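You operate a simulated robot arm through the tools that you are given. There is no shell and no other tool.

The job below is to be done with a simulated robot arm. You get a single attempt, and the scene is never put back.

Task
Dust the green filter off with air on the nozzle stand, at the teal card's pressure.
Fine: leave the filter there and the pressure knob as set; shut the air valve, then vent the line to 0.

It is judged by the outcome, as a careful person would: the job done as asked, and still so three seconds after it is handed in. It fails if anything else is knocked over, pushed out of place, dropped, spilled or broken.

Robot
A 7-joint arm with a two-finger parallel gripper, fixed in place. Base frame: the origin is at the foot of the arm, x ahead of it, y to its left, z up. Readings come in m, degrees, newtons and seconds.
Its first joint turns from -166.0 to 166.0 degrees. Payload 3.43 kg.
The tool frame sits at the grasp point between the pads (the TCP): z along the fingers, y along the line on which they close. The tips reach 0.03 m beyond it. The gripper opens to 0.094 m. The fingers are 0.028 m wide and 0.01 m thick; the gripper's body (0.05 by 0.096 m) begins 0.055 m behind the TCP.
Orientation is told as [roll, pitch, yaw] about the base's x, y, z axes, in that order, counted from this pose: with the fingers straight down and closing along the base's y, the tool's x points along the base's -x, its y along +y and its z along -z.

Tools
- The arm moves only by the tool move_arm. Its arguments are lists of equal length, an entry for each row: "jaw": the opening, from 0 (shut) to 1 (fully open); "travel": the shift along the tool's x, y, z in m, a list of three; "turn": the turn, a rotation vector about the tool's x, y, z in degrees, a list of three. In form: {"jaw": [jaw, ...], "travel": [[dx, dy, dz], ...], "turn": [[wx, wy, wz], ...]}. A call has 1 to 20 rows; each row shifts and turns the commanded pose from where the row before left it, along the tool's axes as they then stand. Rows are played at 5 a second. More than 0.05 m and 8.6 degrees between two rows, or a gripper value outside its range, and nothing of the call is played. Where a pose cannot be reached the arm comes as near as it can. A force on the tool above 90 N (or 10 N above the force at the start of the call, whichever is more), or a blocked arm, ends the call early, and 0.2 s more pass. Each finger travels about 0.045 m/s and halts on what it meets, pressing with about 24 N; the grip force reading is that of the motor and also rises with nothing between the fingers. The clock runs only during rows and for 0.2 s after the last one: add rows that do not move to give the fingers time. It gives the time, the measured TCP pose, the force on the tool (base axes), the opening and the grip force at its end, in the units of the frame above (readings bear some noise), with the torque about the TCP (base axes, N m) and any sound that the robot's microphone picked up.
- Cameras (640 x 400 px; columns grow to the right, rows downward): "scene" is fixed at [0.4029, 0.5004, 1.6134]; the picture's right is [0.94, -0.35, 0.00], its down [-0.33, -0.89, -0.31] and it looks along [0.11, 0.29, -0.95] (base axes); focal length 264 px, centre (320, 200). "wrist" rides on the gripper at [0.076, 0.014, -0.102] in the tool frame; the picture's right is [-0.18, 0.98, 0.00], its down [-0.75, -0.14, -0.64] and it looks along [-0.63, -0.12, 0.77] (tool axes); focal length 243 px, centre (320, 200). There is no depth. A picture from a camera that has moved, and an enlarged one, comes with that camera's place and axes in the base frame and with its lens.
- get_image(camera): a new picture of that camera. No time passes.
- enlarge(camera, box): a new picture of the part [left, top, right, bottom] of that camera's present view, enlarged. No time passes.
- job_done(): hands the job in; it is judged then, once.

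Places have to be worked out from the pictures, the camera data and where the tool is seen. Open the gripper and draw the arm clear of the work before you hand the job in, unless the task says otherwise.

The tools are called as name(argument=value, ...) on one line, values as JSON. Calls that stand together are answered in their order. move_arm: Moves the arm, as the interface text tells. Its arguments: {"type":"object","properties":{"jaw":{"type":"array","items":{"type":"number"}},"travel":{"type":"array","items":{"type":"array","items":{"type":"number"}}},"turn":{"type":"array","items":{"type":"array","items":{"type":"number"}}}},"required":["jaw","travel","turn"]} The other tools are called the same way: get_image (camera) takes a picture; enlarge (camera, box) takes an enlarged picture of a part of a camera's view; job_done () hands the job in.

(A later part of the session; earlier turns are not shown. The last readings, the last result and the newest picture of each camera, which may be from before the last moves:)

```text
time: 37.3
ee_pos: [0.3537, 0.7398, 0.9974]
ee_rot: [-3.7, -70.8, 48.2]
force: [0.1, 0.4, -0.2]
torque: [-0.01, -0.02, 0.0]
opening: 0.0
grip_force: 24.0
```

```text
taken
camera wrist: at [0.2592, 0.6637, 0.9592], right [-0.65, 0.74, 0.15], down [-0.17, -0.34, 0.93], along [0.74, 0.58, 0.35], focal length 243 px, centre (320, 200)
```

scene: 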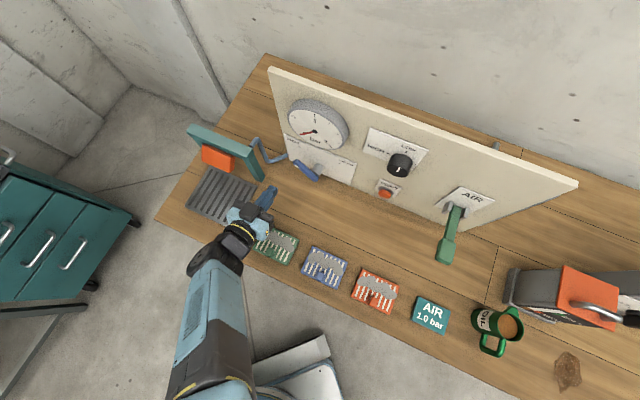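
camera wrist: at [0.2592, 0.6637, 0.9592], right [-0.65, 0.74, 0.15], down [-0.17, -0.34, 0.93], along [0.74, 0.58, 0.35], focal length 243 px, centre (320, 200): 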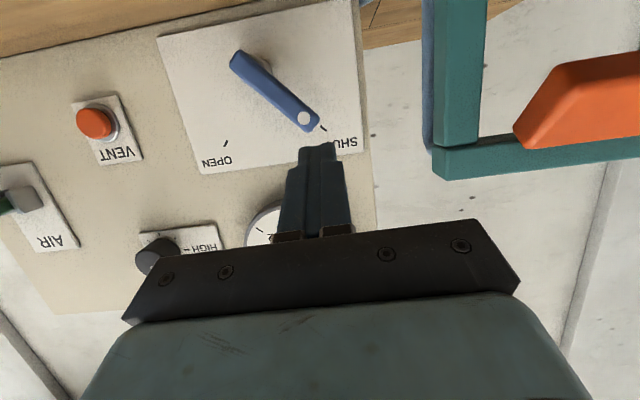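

I'm now facing the valve; the lever runs from the pivot near (u −0.211, z 0.917) up-left to (−0.266, 0.977). I'll reduce the tilt to 60° and move to a start point below-left of the lever, still short of the panel.

move_arm(jaw=[0, 0, 0, 0, 0, 0, 0], travel=[[0, 0, 0], [0, 0, 0], [0.0157, 0.0033, 0.0195], [0.0157, 0.0033, 0.0195], [0.0157, 0.0033, 0.0195], [0, 0, 0], [0, 0, 0]], turn=[[0, 5.5, 0], [0, 5.5, 0], [0, 0, 0], [0, 0, 0], [0, 0, 0], [0, 0, 0], [0, 0, 0]])

get_image(camera="wrist")

get_image(camera="scene")

```text
time: 38.9
ee_pos: [0.3659, 0.7649, 0.928]
ee_rot: [-2.5, -59.9, 46.9]
force: [-0.6, 0.8, 0.1]
torque: [0.0, -0.04, 0.0]
opening: 0.0
grip_force: 24.2
```

```text
taken
camera wrist: at [0.2679, 0.6857, 0.9132], right [-0.63, 0.76, 0.14], down [-0.04, -0.21, 0.98], along [0.78, 0.61, 0.16], focal length 243 px, centre (320, 200)
```

wrist: 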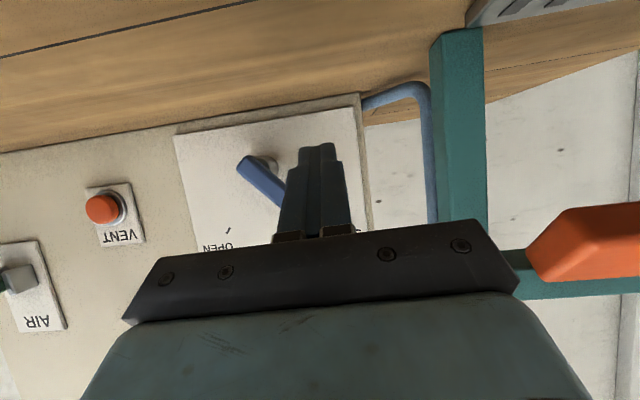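

```text
taken
```

scene: 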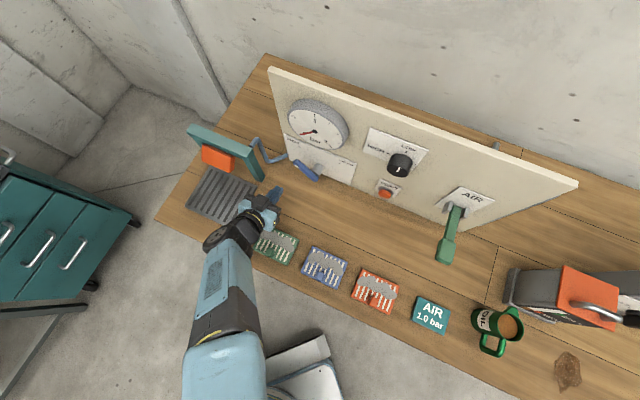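

In position at u −0.282, w 0.800, z 0.928, with the bridge leg about 26 mm clear of the gripper. I'll go straight forward until the fingertips are level with the lever, left-below it.

move_arm(jaw=[0, 0, 0, 0, 0, 0], travel=[[-0.0103, 0, 0.0178], [-0.0103, 0, 0.0178], [-0.0103, 0, 0.0178], [-0.0103, 0, 0.0178], [0, 0, 0], [0, 0, 0]], turn=[[0, 0, 0], [0, 0, 0], [0, 0, 0], [0, 0, 0], [0, 0, 0], [0, 0, 0]])

get_image(camera="wrist")

enlarge(camera="scene", box=[220, 90, 370, 220])

```text
time: 40.3
ee_pos: [0.4248, 0.8226, 0.9278]
ee_rot: [-2.4, -59.8, 46.9]
force: [0.2, 0.7, 0.2]
torque: [0.01, -0.01, 0.0]
opening: 0.0
grip_force: 24.4
```

```text
taken
camera wrist: at [0.3272, 0.7431, 0.913], right [-0.63, 0.76, 0.14], down [-0.04, -0.21, 0.98], along [0.78, 0.61, 0.16], focal length 243 px, centre (320, 200)
```

wrist: 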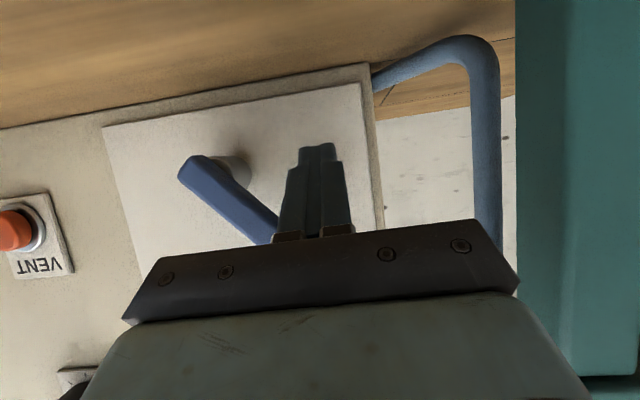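

```text
3.08 times, centred on (295, 155) of scene
camera zoom: at [0.4029, 0.5004, 1.6134], right [0.94, -0.35, 0.0], down [-0.33, -0.89, -0.31], along [0.11, 0.29, -0.95], focal length 812 px, centre (397, 338)
```

zoom: 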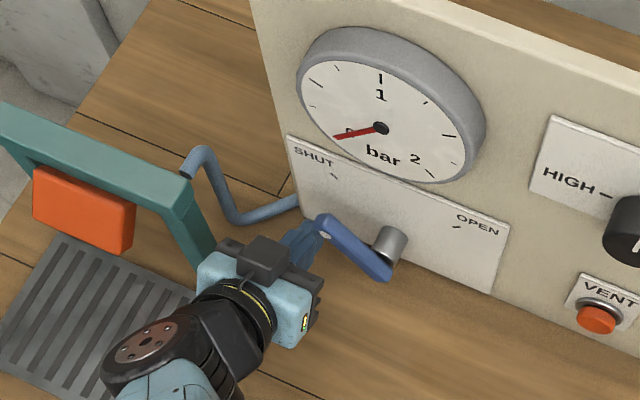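

The fingers are beside the lever without touching it. I'll push up and to the right along the lever's arc, first half now.

move_arm(jaw=[0, 0, 0, 0, 0, 0, 0], travel=[[-0.0099, -0.007, -0.0057], [-0.0099, -0.007, -0.0057], [-0.009, -0.007, -0.0052], [-0.009, -0.007, -0.0052], [-0.0052, -0.0106, -0.003], [-0.0052, -0.0106, -0.003], [0, 0, 0]], turn=[[0, 0, 0], [0, 0, 0], [0, 0, 0], [0, 0, 0], [0, 0, 0], [0, 0, 0], [0, 0, 0]])

enlarge(camera="scene", box=[220, 90, 370, 220])

get_image(camera="wrist")

```text
time: 41.9
ee_pos: [0.4589, 0.789, 0.9853]
ee_rot: [-2.4, -59.9, 46.8]
force: [-0.9, -0.6, -0.4]
torque: [0.01, -0.01, -0.01]
opening: 0.0
grip_force: 24.3
```

```text
3.08 times, centred on (295, 155) of scene
camera zoom: at [0.4029, 0.5004, 1.6134], right [0.94, -0.35, 0.0], down [-0.33, -0.89, -0.31], along [0.11, 0.29, -0.95], focal length 812 px, centre (397, 338)
```

zoom: 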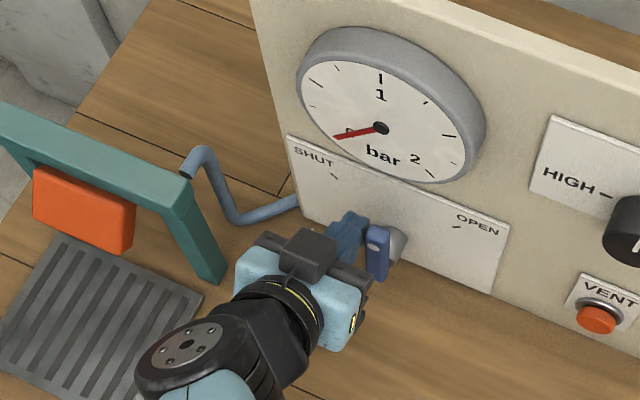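

```text
taken
camera wrist: at [0.3608, 0.7092, 0.9694], right [-0.63, 0.77, 0.14], down [-0.04, -0.21, 0.98], along [0.78, 0.61, 0.16], focal length 243 px, centre (320, 200)
```

wrist: 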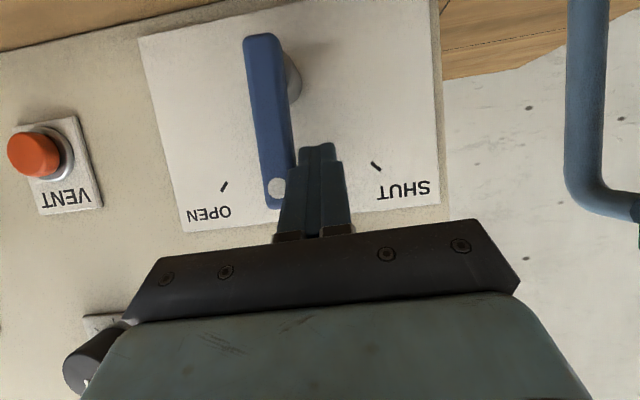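

The lever is upright now and moving freely. I'll push it the rest of the way toward OPEN.

move_arm(jaw=[0, 0, 0, 0, 0, 0], travel=[[-0.005, -0.0144, -0.0029], [0, -0.0113, 0], [0, -0.0113, 0], [0.001, -0.003, 0.0005], [0, 0, 0], [0, 0, 0]], turn=[[0, 0, 0], [0, 0, 0], [0, 0, 0], [0, 0, 0], [0, 0, 0], [0, 0, 0]])

enlarge(camera="scene", box=[220, 90, 370, 220])

get_image(camera="wrist")

```text
time: 43.3
ee_pos: [0.4863, 0.7606, 0.9898]
ee_rot: [-2.4, -59.8, 46.9]
force: [-1.0, 0.0, -0.6]
torque: [0.0, 0.05, -0.03]
opening: 0.0002
grip_force: 23.9
```

```text
3.08 times, centred on (295, 155) of scene
camera zoom: at [0.4029, 0.5004, 1.6134], right [0.94, -0.35, 0.0], down [-0.33, -0.89, -0.31], along [0.11, 0.29, -0.95], focal length 812 px, centre (397, 338)
```

zoom: 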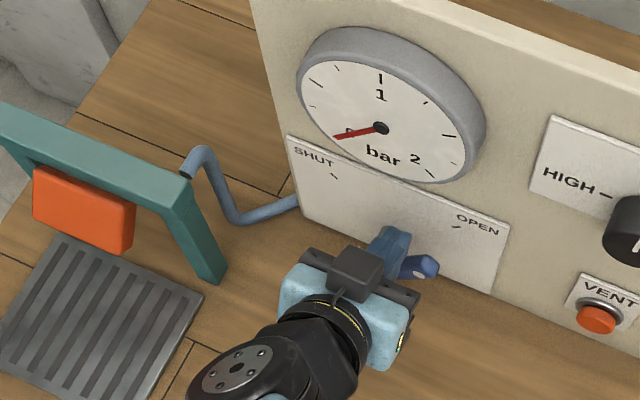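

```text
taken
camera wrist: at [0.3885, 0.6809, 0.9748], right [-0.63, 0.77, 0.14], down [-0.04, -0.21, 0.98], along [0.78, 0.61, 0.16], focal length 243 px, centre (320, 200)
```

wrist: 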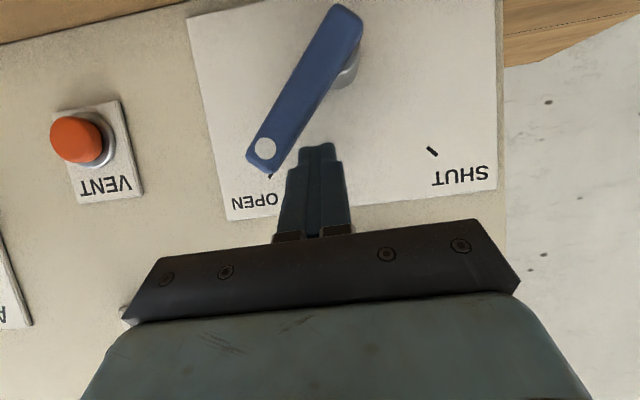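

The lever is at about 45°, lined up with OPEN. I'll back straight off from the panel and check the gauge.

move_arm(jaw=[0, 0, 0, 0, 0, 0], travel=[[0.0125, 0.004, -0.0217], [0.0125, 0, -0.0217], [0.0125, 0, -0.0217], [0.0125, 0, -0.0217], [0, 0, 0], [0, 0, 0]], turn=[[0, 0, 0], [0, 0, 0], [0, 0, 0], [0, 0, 0], [0, 0, 0], [0, 0, 0]])

enlarge(camera="scene", box=[270, 80, 430, 210])

get_image(camera="wrist")

```text
time: 44.7
ee_pos: [0.414, 0.6911, 0.9902]
ee_rot: [-2.4, -59.8, 46.9]
force: [-0.5, -0.5, -0.5]
torque: [-0.02, 0.01, -0.02]
opening: 0.0
grip_force: 24.1
```

```text
3.08 times, centred on (350, 145) of scene
camera zoom: at [0.4029, 0.5004, 1.6134], right [0.94, -0.35, 0.0], down [-0.33, -0.89, -0.31], along [0.11, 0.29, -0.95], focal length 812 px, centre (228, 369)
```

zoom: 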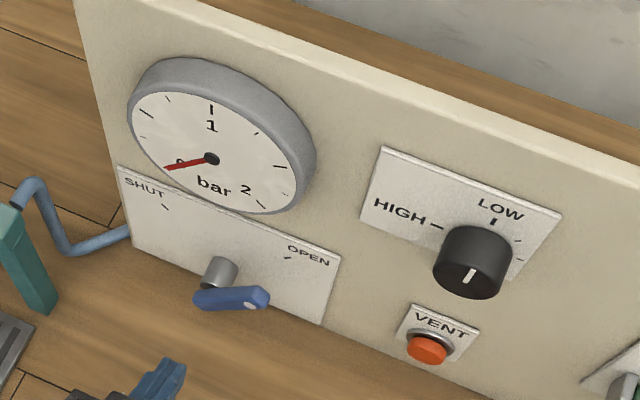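

```text
taken
camera wrist: at [0.3146, 0.6129, 0.9749], right [-0.63, 0.76, 0.14], down [-0.04, -0.21, 0.98], along [0.78, 0.61, 0.16], focal length 243 px, centre (320, 200)
```

wrist: 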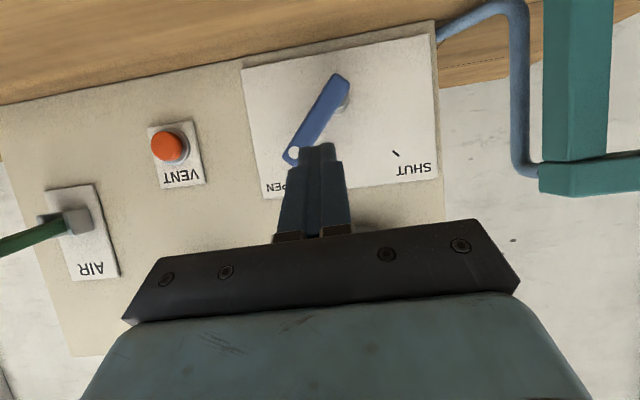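

The valve stays at OPEN and the gauge still reads 0, with the knob at LOW. Next is the knob: I place its axis near u −0.02, z 1.116, face at w 0.908. I'll move across, bring the tool horizontal and open the jaw in front of it.

move_arm(jaw=[0, 0, 0, 0.3, 0.6, 1, 1, 1, 1, 1, 1, 1], travel=[[-0.0182, -0.0293, -0.0105], [-0.0182, -0.0293, -0.0105], [-0.0182, -0.0293, -0.0105], [-0.0182, -0.0293, -0.0105], [-0.0182, -0.0293, -0.0105], [-0.0182, -0.0293, -0.0105], [0, 0, 0], [0, 0, 0], [0, 0, 0], [0, 0, 0], [0, 0, 0], [0, 0, 0]], turn=[[0, 0, 0], [0, 0, 0], [0, 0, 0], [0, 0, 0], [0, 0, 0], [0, 0, 0], [-0.12, -7.55, 0.285], [-0.12, -7.55, 0.285], [-0.12, -7.55, 0.285], [-0.12, -7.55, 0.285], [0, 0, 0], [0, 0, 0]])

get_image(camera="wrist")

get_image(camera="scene")

```text
time: 47.3
ee_pos: [0.5359, 0.569, 1.1197]
ee_rot: [-174.2, -89.9, -140.7]
force: [0.2, -0.1, -0.9]
torque: [-0.02, -0.02, 0.02]
opening: 0.0938
grip_force: 0.1
```

```text
taken
camera wrist: at [0.4541, 0.508, 1.0433], right [-0.69, 0.7, 0.18], down [-0.35, -0.55, 0.75], along [0.63, 0.46, 0.63], focal length 243 px, centre (320, 200)
```

wrist: 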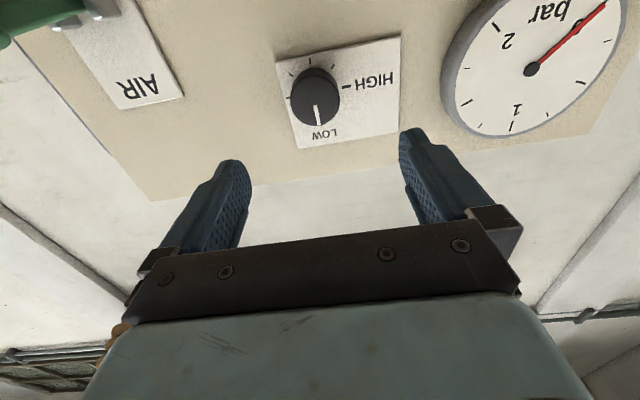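

```text
taken
```

scene: 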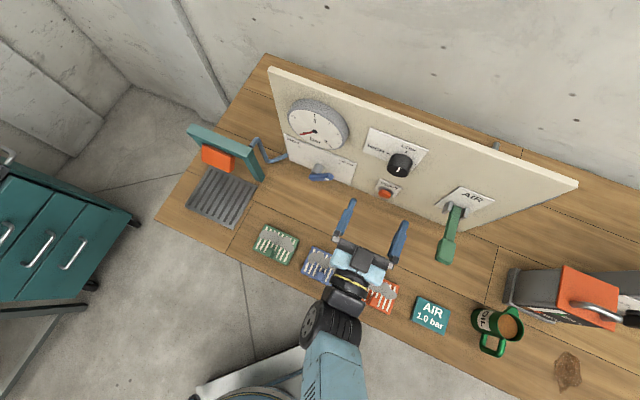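

The tool is horizontal and squarely facing the panel. I'll zoom on the knob to line up its axis before closing in.

enlarge(camera="wrist", box=[265, 30, 415, 155])

enlarge(camera="wrist", box=[430, 0, 640, 150])

```text
3.20 times, centred on (340, 92) of wrist
camera zoom: at [0.4541, 0.508, 1.0433], right [-0.69, 0.7, 0.18], down [-0.35, -0.55, 0.75], along [0.63, 0.46, 0.63], focal length 776 px, centre (256, 544)
```

zoom: 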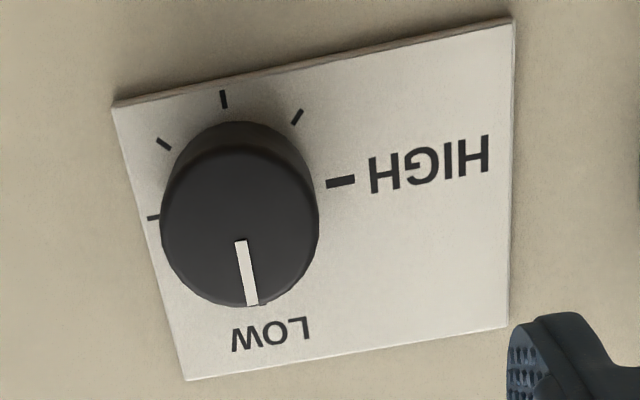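

```text
2.67 times, centred on (535, 75) of wrist
camera zoom: at [0.4541, 0.508, 1.0433], right [-0.69, 0.7, 0.18], down [-0.35, -0.55, 0.75], along [0.63, 0.46, 0.63], focal length 647 px, centre (-253, 533)
```

zoom: 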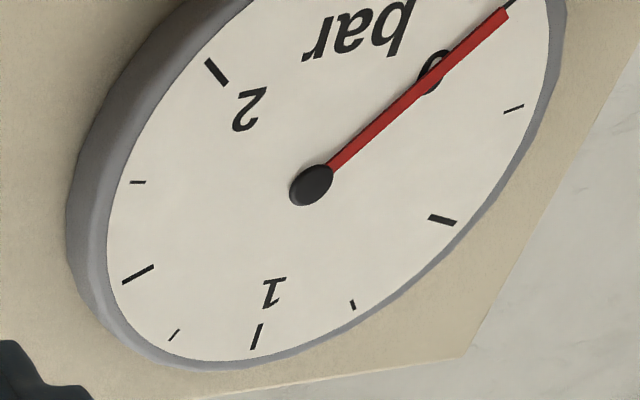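

Knob axis is at about u −0.0205, z 1.114, radius 23 mm. I'll correct by a few mm and advance so the fingers straddle the knob, tips about 10 mm short of the plate.

move_arm(jaw=[1, 1, 1, 1, 1, 1, 1], travel=[[0.006, -0.003, 0], [0, 0, 0.03], [0, 0, 0.03], [0, 0, 0.03], [0, 0, 0.029], [0, 0, 0], [0, 0, 0]], turn=[[0, 0, 0], [0, 0, 0], [0, 0, 0], [0, 0, 0], [0, 0, 0], [0, 0, 0], [0, 0, 0]])

get_image(camera="wrist")

enlarge(camera="scene", box=[270, 80, 470, 240])

```text
time: 48.9
ee_pos: [0.6232, 0.6514, 1.1134]
ee_rot: [-135.0, -90.0, 179.9]
force: [-0.3, -0.4, -0.7]
torque: [-0.03, -0.02, 0.01]
opening: 0.094
grip_force: 0.2
```

```text
taken
camera wrist: at [0.5408, 0.5901, 1.0374], right [-0.69, 0.7, 0.18], down [-0.35, -0.55, 0.75], along [0.63, 0.46, 0.63], focal length 243 px, centre (320, 200)
```

wrist: 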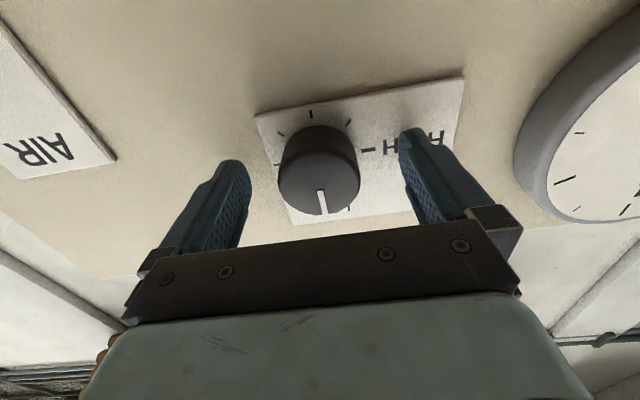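

```text
2.50 times, centred on (370, 160) of scene
camera zoom: at [0.4029, 0.5004, 1.6134], right [0.94, -0.35, 0.0], down [-0.33, -0.89, -0.31], along [0.11, 0.29, -0.95], focal length 660 px, centre (195, 300)
```

zoom: 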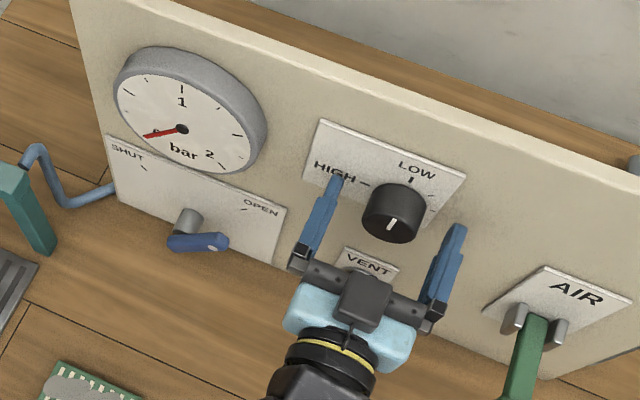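

The fingers straddle the knob with the gauge visible in the scene camera. I'll close on the knob.

move_arm(jaw=[0, 0, 0, 0, 0], travel=[[0, 0, 0], [0, 0, 0], [0, 0, 0], [0, 0, 0], [0, 0, 0]], turn=[[0, 0, 0], [0, 0, 0], [0, 0, 0], [0, 0, 0], [0, 0, 0]])

get_image(camera="wrist")

```text
time: 50.1
ee_pos: [0.6218, 0.651, 1.1129]
ee_rot: [-168.6, -90.1, -146.5]
force: [2.6, -4.2, -0.5]
torque: [0.04, 0.01, 0.46]
opening: 0.0463
grip_force: 45.5
```

```text
taken
camera wrist: at [0.5412, 0.5896, 1.0375], right [-0.69, 0.7, 0.18], down [-0.36, -0.55, 0.75], along [0.63, 0.46, 0.63], focal length 243 px, centre (320, 200)
```

wrist: 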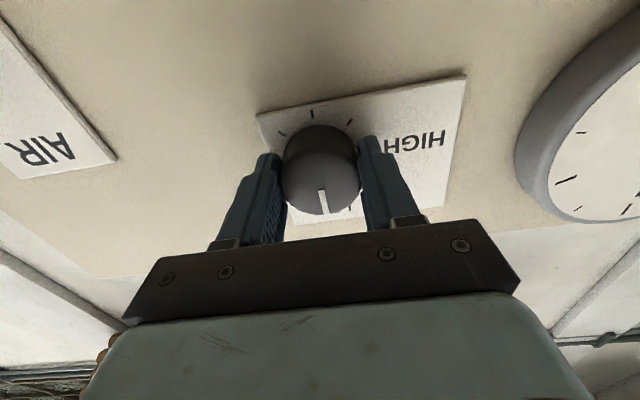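

Gripped at 46 mm. I'll turn clockwise about 24° and check that the pointer follows and whether the gauge reacts.

move_arm(jaw=[0, 0, 0, 0, 0, 0], travel=[[0, -0.0005, 0], [0, 0, 0], [0, 0, 0], [0, 0, 0], [0, 0, 0], [0, 0, 0]], turn=[[0, 0, 6], [0, 0, 6], [0, 0, 6], [0, 0, 6], [0, 0, 0], [0, 0, 0]])

get_image(camera="wrist")

enlarge(camera="scene", box=[270, 80, 470, 240])

```text
time: 51.5
ee_pos: [0.6218, 0.6517, 1.1138]
ee_rot: [90.1, -66.1, -45.1]
force: [2.7, 6.5, 7.6]
torque: [-0.75, 0.77, -0.21]
opening: 0.0457
grip_force: 44.5
```

```text
taken
camera wrist: at [0.5198, 0.611, 1.0499], right [-0.58, 0.58, 0.57], down [-0.15, -0.76, 0.63], along [0.8, 0.28, 0.53], focal length 243 px, centre (320, 200)
```

wrist: 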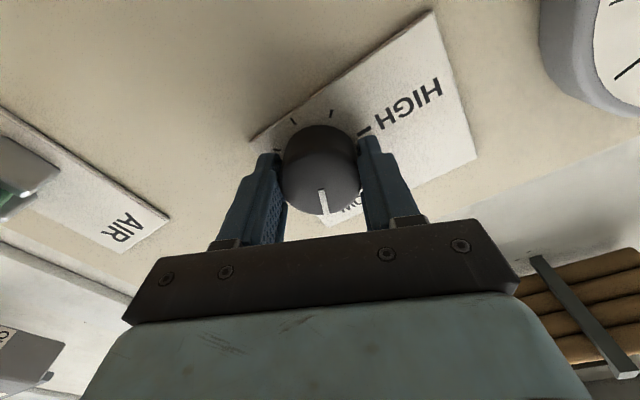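

```text
2.50 times, centred on (370, 160) of scene
camera zoom: at [0.4029, 0.5004, 1.6134], right [0.94, -0.35, 0.0], down [-0.33, -0.89, -0.31], along [0.11, 0.29, -0.95], focal length 660 px, centre (195, 300)
```

zoom: 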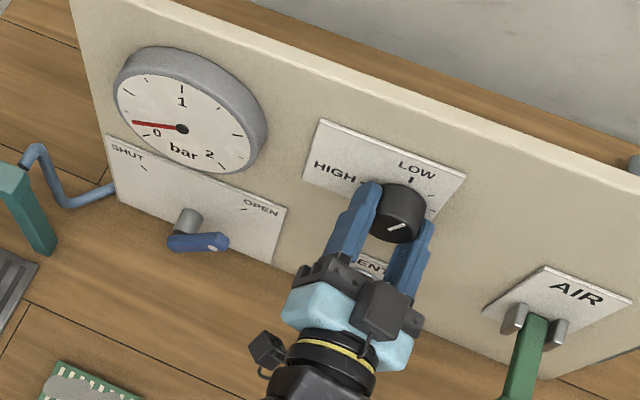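

The knob turns with the grip and the gauge has risen to roughly 0.18 bar, so opening the blue valve and turning the knob does set the line pressure. I'll continue clockwise another 60°.

move_arm(jaw=[0, 0, 0, 0, 0, 0, 0, 0, 0, 0, 0, 0], travel=[[0, 0, 0], [0, 0, 0], [0, 0, 0], [0, 0, 0], [0, 0, 0], [0, 0, 0], [0, 0, 0], [0, 0, 0], [0, 0, 0], [0, 0, 0], [0, 0, 0], [0, 0, 0]], turn=[[0, 0, 6], [0, 0, 6], [0, 0, 6], [0, 0, 6], [0, 0, 6], [0, 0, 6], [0, 0, 6], [0, 0, 6], [0, 0, 6], [0, 0, 6], [0, 0, 0], [0, 0, 0]])

get_image(camera="wrist")

enlarge(camera="scene", box=[270, 80, 470, 240])

```text
time: 54.1
ee_pos: [0.6217, 0.6513, 1.115]
ee_rot: [90.1, -6.1, -45.0]
force: [9.3, 27.5, 32.6]
torque: [-0.54, 0.49, 0.9]
opening: 0.0458
grip_force: 44.7
```

```text
taken
camera wrist: at [0.4958, 0.6348, 1.1207], right [0.05, -0.06, 1.0], down [0.09, -0.99, -0.06], along [0.99, 0.09, -0.05], focal length 243 px, centre (320, 200)
```

wrist: 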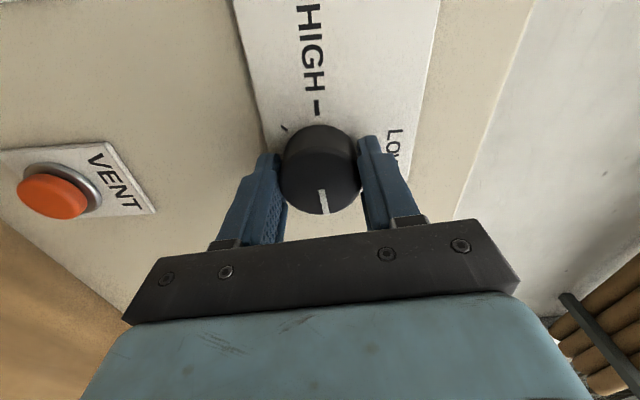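

```text
2.50 times, centred on (370, 160) of scene
camera zoom: at [0.4029, 0.5004, 1.6134], right [0.94, -0.35, 0.0], down [-0.33, -0.89, -0.31], along [0.11, 0.29, -0.95], focal length 660 px, centre (195, 300)
```

zoom: 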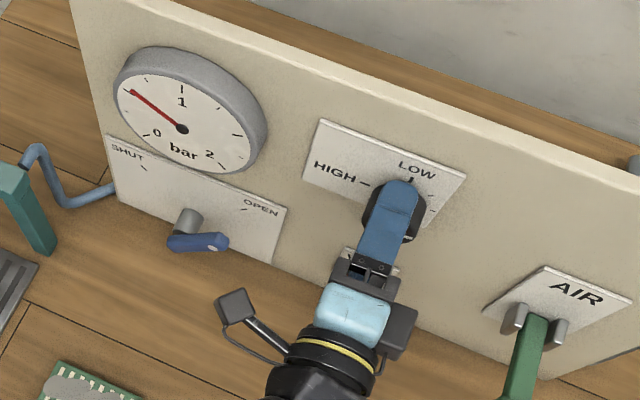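

The gauge is near 0.5 bar after 84° of turn, with some side force building from slight misalignment. I'll zoom the gauge for a precise reading before continuing.

enlarge(camera="scene", box=[282, 90, 356, 155])

```text
6.15 times, centred on (319, 122) of scene
camera zoom: at [0.4029, 0.5004, 1.6134], right [0.94, -0.35, 0.0], down [-0.33, -0.89, -0.31], along [0.11, 0.29, -0.95], focal length 1624 px, centre (326, 677)
```

zoom: 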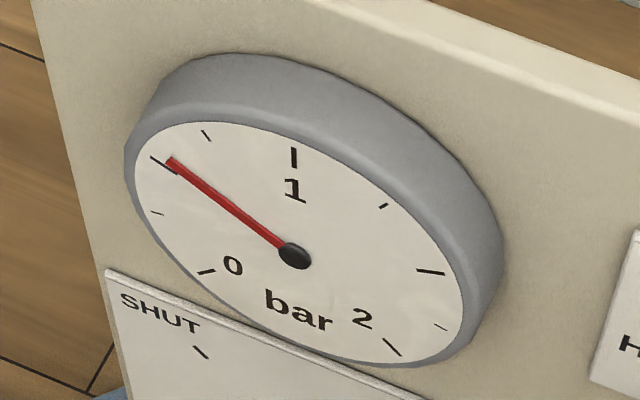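

The needle reads just about 0.5 bar. I'll relieve the side force with a 1–2 mm shift and hold briefly, to see whether the reading is steady.

move_arm(jaw=[0, 0, 0, 0, 0], travel=[[0, 0.0015, 0.001], [0, 0, 0], [0, 0, 0], [0, 0, 0], [0, 0, 0]], turn=[[0, 0, 0], [0, 0, 0], [0, 0, 0], [0, 0, 0], [0, 0, 0]])

enlarge(camera="scene", box=[282, 90, 356, 155])

```text
time: 55.3
ee_pos: [0.6213, 0.6515, 1.1145]
ee_rot: [90.0, -5.9, -45.0]
force: [-10.5, 7.2, 12.3]
torque: [0.63, -0.64, -0.19]
opening: 0.0456
grip_force: 44.6
```

```text
6.15 times, centred on (319, 122) of scene
camera zoom: at [0.4029, 0.5004, 1.6134], right [0.94, -0.35, 0.0], down [-0.33, -0.89, -0.31], along [0.11, 0.29, -0.95], focal length 1624 px, centre (326, 677)
```

zoom: 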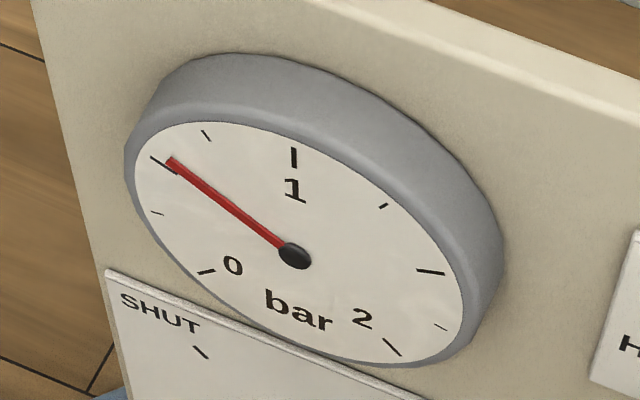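

The reading is steady and forces are lower. I'll turn another 54°.

move_arm(jaw=[0, 0, 0, 0, 0, 0, 0, 0, 0, 0, 0], travel=[[0.001, 0.0005, 0], [0, 0, 0], [0, 0, 0], [0, 0, 0], [0, 0, 0], [0, 0, 0], [0, 0, 0], [0, 0, 0], [0, 0, 0], [0, 0, 0], [0, 0, 0]], turn=[[0, 0, 6], [0, 0, 6], [0, 0, 6], [0, 0, 6], [0, 0, 6], [0, 0, 6], [0, 0, 6], [0, 0, 6], [0, 0, 6], [0, 0, 0], [0, 0, 0]])

enlarge(camera="scene", box=[282, 90, 356, 155])

get_image(camera="wrist")

```text
time: 57.7
ee_pos: [0.6228, 0.651, 1.1145]
ee_rot: [90.1, 48.0, -44.9]
force: [-17.1, -20.5, -3.8]
torque: [-0.35, 0.37, 0.28]
opening: 0.046
grip_force: 45.2
```

```text
6.15 times, centred on (319, 122) of scene
camera zoom: at [0.4029, 0.5004, 1.6134], right [0.94, -0.35, 0.0], down [-0.33, -0.89, -0.31], along [0.11, 0.29, -0.95], focal length 1624 px, centre (326, 677)
```

zoom: 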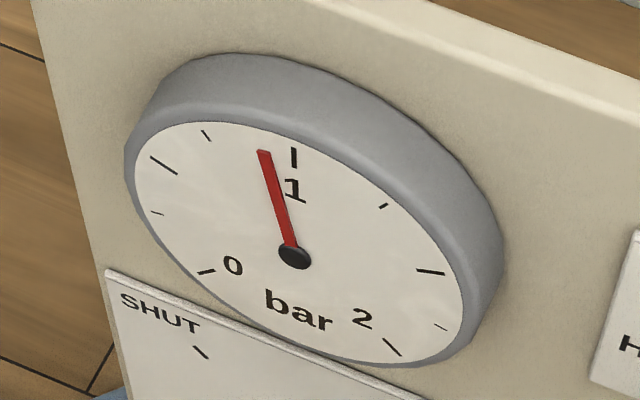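

```text
taken
camera wrist: at [0.5221, 0.6085, 1.182], right [0.6, -0.6, 0.52], down [-0.17, -0.74, -0.66], along [0.78, 0.31, -0.55], focal length 243 px, centre (320, 200)
```

wrist: 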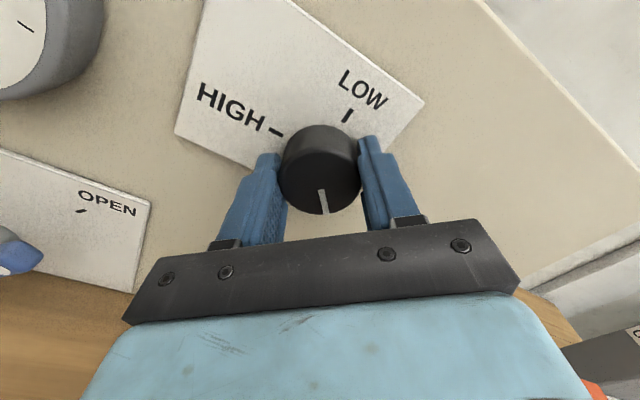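

By the dial geometry the needle is at about 0.91 bar after 138°, i.e. roughly 0.0066 bar per degree. I'll turn about 12° more and re-read, easing 1 mm back from the panel.

move_arm(jaw=[0, 0, 0, 0, 0, 0], travel=[[0, 0, -0.001], [0, 0, 0], [0, 0, 0], [0, 0, 0], [0, 0, 0], [0, 0, 0]], turn=[[0, 0, 4], [0, 0, 4], [0, 0, 4], [0, 0, 0], [0, 0, 0], [0, 0, 0]])

enlarge(camera="scene", box=[297, 97, 341, 135])

```text
time: 59.1
ee_pos: [0.6218, 0.6517, 1.1162]
ee_rot: [90.2, 60.0, -44.9]
force: [3.7, -3.3, 7.1]
torque: [-0.26, 0.22, 0.48]
opening: 0.0458
grip_force: 44.6
```

```text
10.53 times, centred on (319, 116) of scene
camera zoom: at [0.4029, 0.5004, 1.6134], right [0.94, -0.35, 0.0], down [-0.33, -0.89, -0.31], along [0.11, 0.29, -0.95], focal length 2778 px, centre (330, 1084)
```

zoom: 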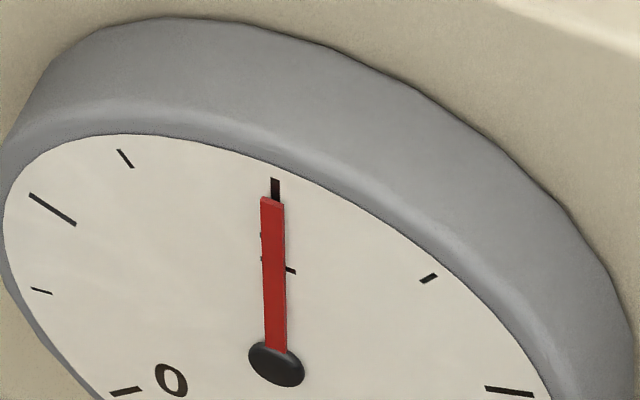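

The needle's direction now matches the dial's vertical, so it reads 1.00 bar. I'll release the knob, hold, and confirm the reading stays.

move_arm(jaw=[0.6, 0.8, 1, 1, 1, 1], travel=[[0, 0, 0], [0, 0, 0], [0, 0, 0], [0, 0, 0], [0, 0, 0], [0, 0, 0]], turn=[[0, 0, 0], [0, 0, 0], [0, 0, 0], [0, 0, 0], [0, 0, 0], [0, 0, 0]])

enlarge(camera="scene", box=[297, 97, 341, 135])

get_image(camera="wrist")

get_image(camera="scene")

```text
time: 60.5
ee_pos: [0.6207, 0.6515, 1.1152]
ee_rot: [90.0, 60.0, -45.0]
force: [0.4, -0.2, 0.1]
torque: [0.02, 0.0, 0.01]
opening: 0.0939
grip_force: 0.2
```

```text
10.53 times, centred on (319, 116) of scene
camera zoom: at [0.4029, 0.5004, 1.6134], right [0.94, -0.35, 0.0], down [-0.33, -0.89, -0.31], along [0.11, 0.29, -0.95], focal length 2778 px, centre (330, 1084)
```

zoom: 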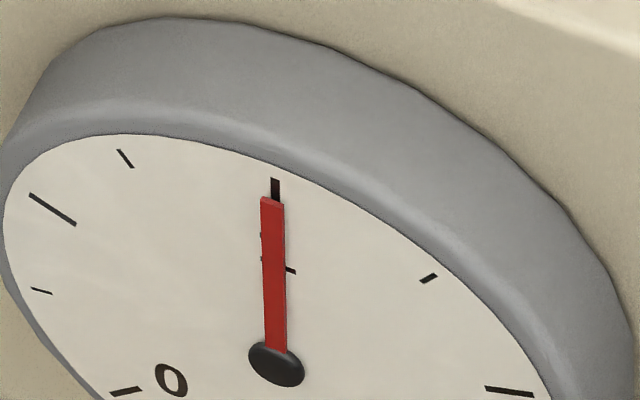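

```text
taken
camera wrist: at [0.532, 0.5985, 1.1885], right [0.67, -0.67, 0.33], down [-0.27, -0.63, -0.72], along [0.69, 0.39, -0.61], focal length 243 px, centre (320, 200)
```

wrist: 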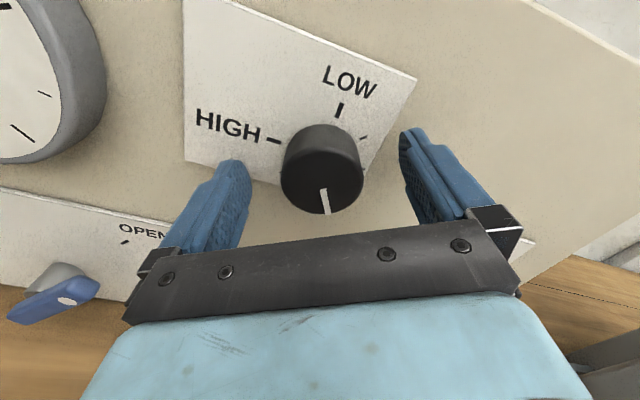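

```text
taken
```

scene: 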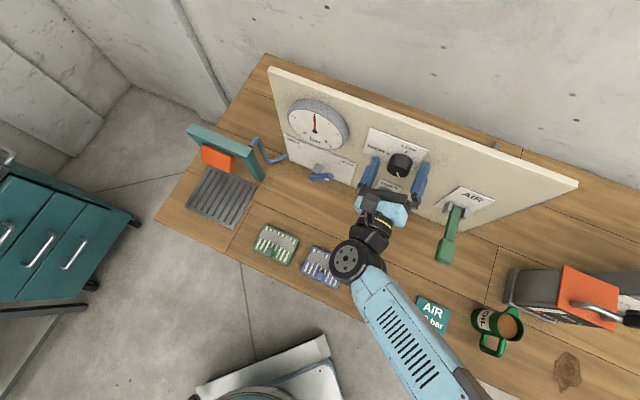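

Pressure holds at 1.00 bar with the knob released. I'll back off from the panel and turn the wrist back 150° to its earlier attitude.

move_arm(jaw=[1, 1, 1, 1, 1, 1, 1, 1, 1, 1, 1, 1, 1, 1, 1, 1, 1, 1, 1, 1], travel=[[0, 0, -0.03], [0, 0, -0.03], [0, 0, -0.03], [0, 0, -0.03], [0, 0, 0], [0, 0, 0], [0, 0, 0], [0, 0, 0], [0, 0, 0], [0, 0, 0], [0, 0, 0], [0, 0, 0], [0, 0, 0], [0, 0, 0], [0, 0, 0], [0, 0, 0], [0, 0, 0], [0, 0, 0], [0, 0, 0], [0, 0, 0]], turn=[[0, 0, 0], [0, 0, 0], [0, 0, 0], [0, 0, 0], [0, 0, -8], [0, 0, -8], [0, 0, -8], [0, 0, -8], [0, 0, -8], [0, 0, -8], [0, 0, -8], [0, 0, -8], [0, 0, -8], [0, 0, -8], [0, 0, -8], [0, 0, -8], [0, 0, -8], [0, 0, -8], [0, 0, -8], [0, 0, 0]])

get_image(camera="wrist")

get_image(camera="scene")

```text
time: 64.7
ee_pos: [0.5375, 0.5667, 1.1157]
ee_rot: [90.0, -60.2, -45.1]
force: [-0.4, 0.4, 0.0]
torque: [0.04, -0.01, -0.01]
opening: 0.0938
grip_force: 0.1
```

```text
taken
camera wrist: at [0.4297, 0.5311, 1.0567], right [-0.54, 0.54, 0.65], down [-0.1, -0.81, 0.58], along [0.84, 0.25, 0.49], focal length 243 px, centre (320, 200)
```

wrist: 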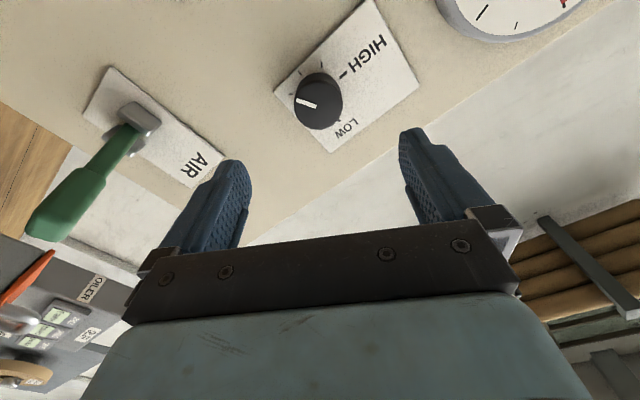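

```text
taken
```

scene: 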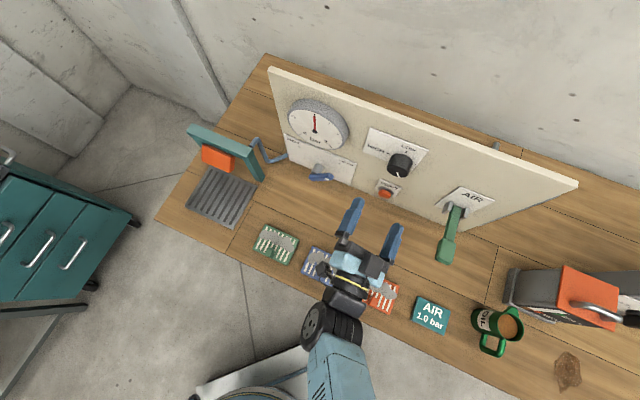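

I'll finish the last 30° of roll and bring the tilt down to about 20° for picking the filter.

move_arm(jaw=[1, 1, 1, 1, 1, 1, 1, 1, 1, 1, 1, 1, 1, 1, 1], travel=[[0, 0, 0], [0, 0, 0], [0, 0, 0], [0, 0, 0], [0, 0, 0], [0, 0, 0], [0, 0, 0], [0, 0, 0], [0, 0, 0], [0, 0, 0], [0, 0, 0], [0, 0, 0], [0, 0, 0], [0, 0, 0], [0, 0, 0]], turn=[[0, 0, -7.5], [0, 0, -7.5], [0, 0, -7.5], [0, 0, -7.5], [0, 7.8, 0], [0, 7.8, 0], [0, 7.8, 0], [0, 7.8, 0], [0, 7.8, 0], [0, 7.8, 0], [0, 7.8, 0], [0, 7.8, 0], [0, 7.6, 0], [0, 0, 0], [0, 0, 0]])

get_image(camera="scene")

```text
time: 67.9
ee_pos: [0.5397, 0.5653, 1.1156]
ee_rot: [-0.7, -23.9, 44.3]
force: [0.1, 0.1, 1.0]
torque: [0.0, 0.01, -0.02]
opening: 0.0942
grip_force: 0.1
out of reach, approached as far as the arm can: row 10
```

```text
taken
```

scene: 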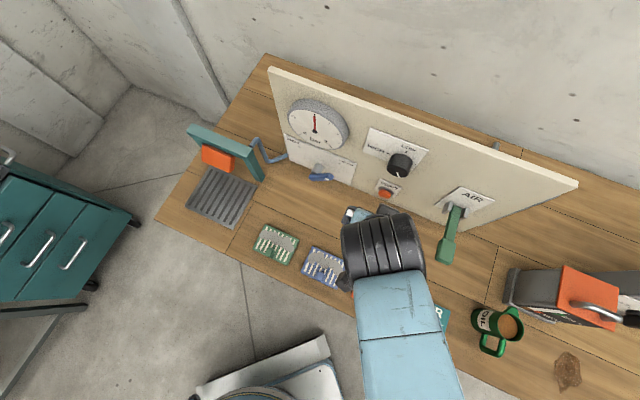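

Orientation is back to yaw 44°, tilt 24°. I'll move over to a viewing point above and in front of the green filter.

move_arm(jaw=[1, 1, 1, 1, 1, 1, 1, 1, 1, 1], travel=[[0.0206, 0.0269, 0], [0.0206, 0.0269, 0], [0.0206, 0.0269, 0], [0.0206, 0.0269, 0], [0.0206, 0.0269, 0], [0.0206, 0.0269, 0], [0.0206, 0.0269, 0], [0.0206, 0.0269, 0], [0, 0, 0], [0, 0, 0]], turn=[[0, 0, 0], [0, 0, 0], [0, 0, 0], [0, 0, 0], [0, 0, 0], [0, 0, 0], [0, 0, 0], [0, 0, 0], [0, 0, 0], [0, 0, 0]])

get_image(camera="wrist")

get_image(camera="scene")

```text
time: 70.1
ee_pos: [0.2816, 0.6147, 1.0471]
ee_rot: [-0.8, -24.0, 44.4]
force: [0.2, -0.4, 0.6]
torque: [0.0, -0.02, -0.01]
opening: 0.0941
grip_force: 0.1
```

```text
taken
camera wrist: at [0.1932, 0.5487, 1.1096], right [-0.56, 0.82, 0.06], down [0.4, 0.2, 0.89], along [0.72, 0.53, -0.44], focal length 243 px, centre (320, 200)
```

wrist: 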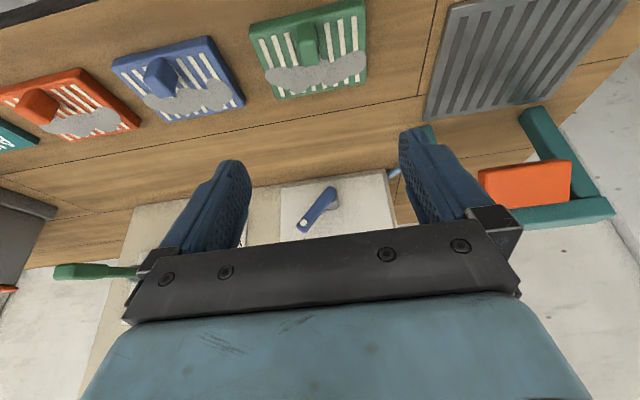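

```text
taken
```

scene: 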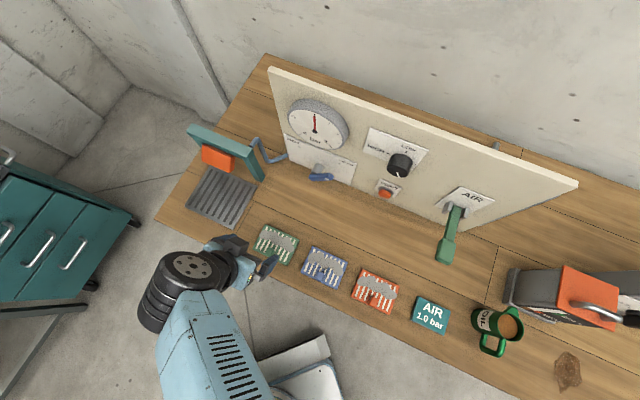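

I'm above the near side of the green filter. Zooming on its handle to measure it.

enlarge(camera="wrist", box=[240, 0, 380, 105])

enlarge(camera="scene", box=[245, 215, 310, 275])

```text
3.81 times, centred on (310, 52) of wrist
camera zoom: at [0.1932, 0.5487, 1.1096], right [-0.56, 0.82, 0.06], down [0.4, 0.2, 0.89], along [0.72, 0.53, -0.44], focal length 924 px, centre (358, 762)
```

zoom: 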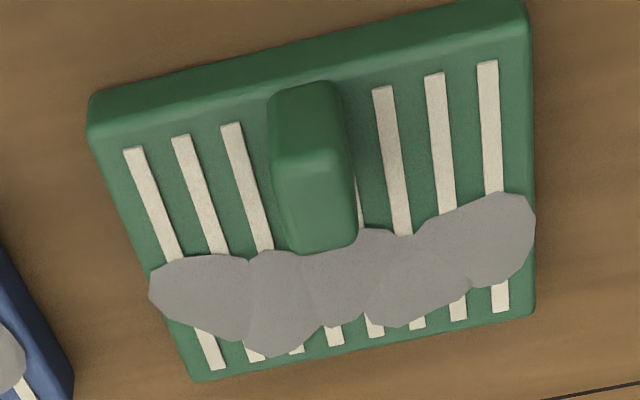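

```text
6.67 times, centred on (278, 245) of scene
camera zoom: at [0.4029, 0.5004, 1.6134], right [0.94, -0.35, 0.0], down [-0.33, -0.89, -0.31], along [0.11, 0.29, -0.95], focal length 1760 px, centre (603, -100)
```

zoom: 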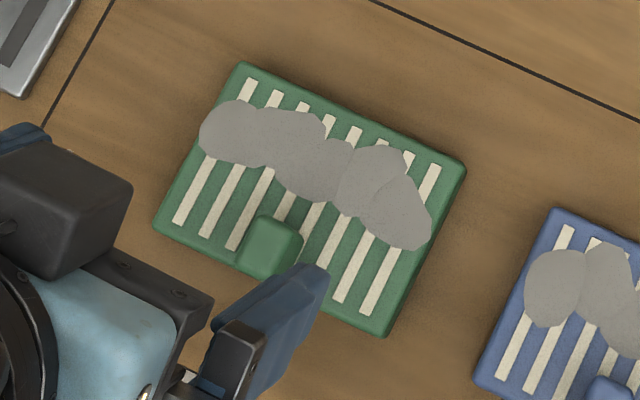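

The handle is a block about 19 mm wide in u and 23 mm deep, centred near u −0.229, w 0.664, with its top at z≈0.890. The filter surface is at z≈0.864 and the bench at z≈0.850. I'll descend to just above it and check alignment.

move_arm(jaw=[1, 1, 1, 1, 1, 1], travel=[[0.0068, -0.0015, 0.0286], [0.0068, -0.0015, 0.0286], [0.0068, -0.0015, 0.0286], [0.0068, -0.0015, 0.0286], [0, 0, 0], [0, 0, 0]], turn=[[0, 0, 0], [0, 0, 0], [0, 0, 0], [0, 0, 0], [0, 0, 0], [0, 0, 0]])

get_image(camera="wrist")

enlarge(camera="scene", box=[225, 205, 325, 285])

```text
time: 71.5
ee_pos: [0.3044, 0.6249, 0.9306]
ee_rot: [-0.8, -24.0, 44.4]
force: [-0.1, 1.0, 0.7]
torque: [-0.04, -0.06, 0.02]
opening: 0.0942
grip_force: 0.1
```

```text
taken
camera wrist: at [0.2147, 0.5585, 0.9938], right [-0.56, 0.82, 0.06], down [0.4, 0.2, 0.89], along [0.72, 0.53, -0.44], focal length 243 px, centre (320, 200)
```

wrist: 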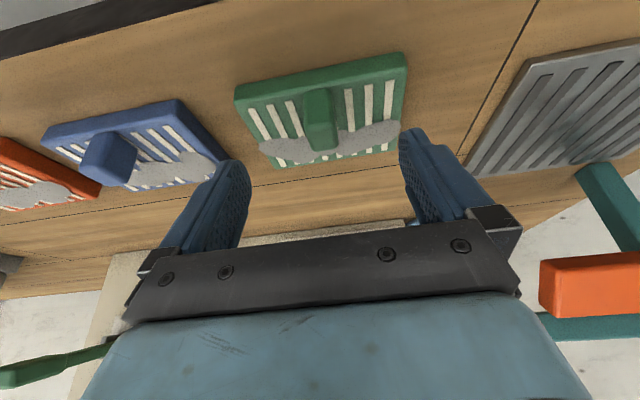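

```text
5.00 times, centred on (275, 245) of scene
camera zoom: at [0.4029, 0.5004, 1.6134], right [0.94, -0.35, 0.0], down [-0.33, -0.89, -0.31], along [0.11, 0.29, -0.95], focal length 1320 px, centre (545, -25)
```

zoom: 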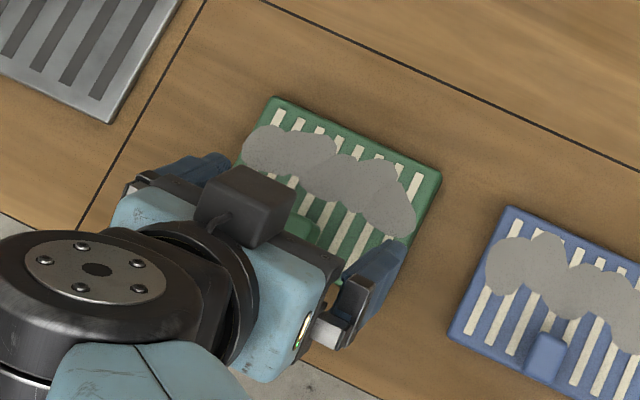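

I'll zoom the wrist view to check the handle's lateral centring between the fingers.

enlarge(camera="wrist", box=[220, 40, 430, 180])

```text
2.86 times, centred on (325, 110) of wrist
camera zoom: at [0.2147, 0.5585, 0.9938], right [-0.56, 0.82, 0.06], down [0.4, 0.2, 0.89], along [0.72, 0.53, -0.44], focal length 693 px, centre (306, 457)
```

zoom: 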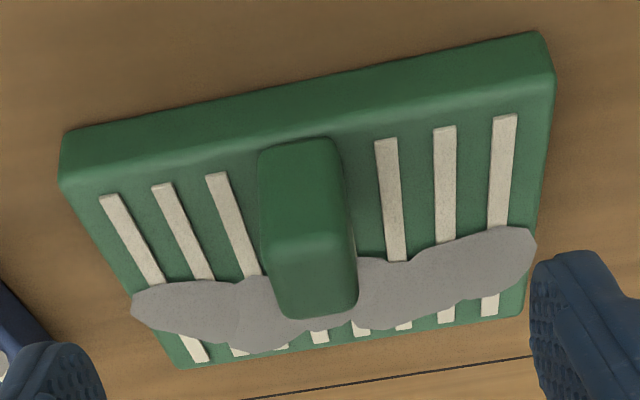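

The handle is about 2 mm left of the tool centre. I'll correct that, lower the last 27 mm, and close on the handle.

move_arm(jaw=[1, 1, 1, 1], travel=[[0.0055, 0.0012, 0.0123], [0.0055, 0.0012, 0.0123], [0, 0, 0], [0, 0, 0]], turn=[[0, 0, 0], [0, 0, 0], [0, 0, 0], [0, 0, 0]])

get_image(camera="wrist")

```text
time: 72.5
ee_pos: [0.3023, 0.6263, 0.9048]
ee_rot: [-0.7, -23.8, 44.5]
force: [-0.4, 0.0, 0.1]
torque: [0.0, 0.0, 0.04]
opening: 0.094
grip_force: 0.0
```

```text
taken
camera wrist: at [0.213, 0.5603, 0.9667], right [-0.56, 0.82, 0.06], down [0.4, 0.2, 0.89], along [0.72, 0.53, -0.44], focal length 243 px, centre (320, 200)
```

wrist: 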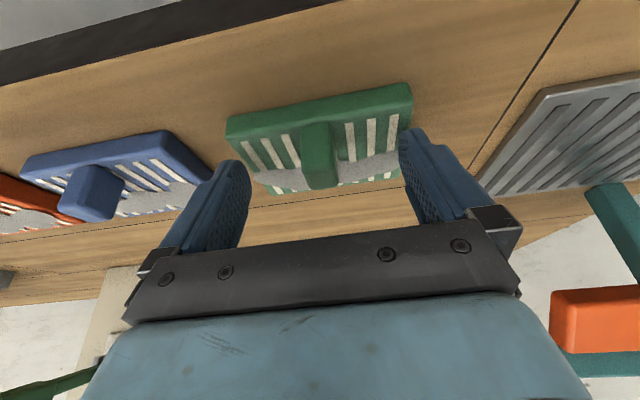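

Centred and not touching. I'll ease 2 mm lower and close the jaw.

move_arm(jaw=[1, 0.5, 0, 0, 0, 0, 0, 0], travel=[[0.0008, 0, 0.0018], [0, 0, 0], [0, 0, 0], [0, 0, 0], [0, 0, 0], [0, 0, 0], [0, 0, 0], [0, 0, 0]], turn=[[0, 0, 0], [0, 0, 0], [0, 0, 0], [0, 0, 0], [0, 0, 0], [0, 0, 0], [0, 0, 0], [0, 0, 0]])

get_image(camera="wrist")

```text
time: 74.3
ee_pos: [0.3026, 0.6257, 0.9019]
ee_rot: [-0.9, -23.9, 44.4]
force: [-0.5, -0.1, 0.4]
torque: [0.03, 0.0, 0.0]
opening: 0.0214
grip_force: 23.9
```

```text
taken
camera wrist: at [0.2128, 0.5603, 0.9648], right [-0.56, 0.82, 0.06], down [0.4, 0.2, 0.89], along [0.72, 0.53, -0.44], focal length 243 px, centre (320, 200)
```

wrist: 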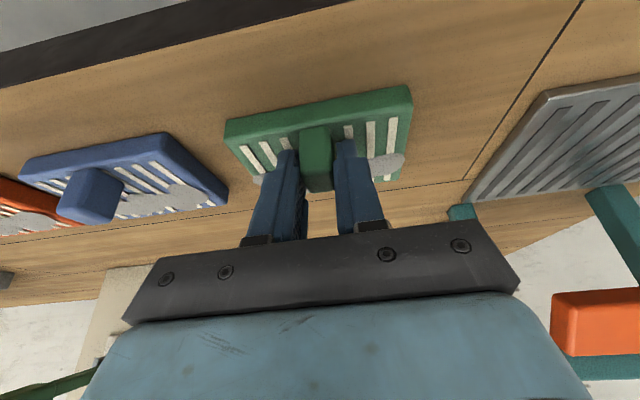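

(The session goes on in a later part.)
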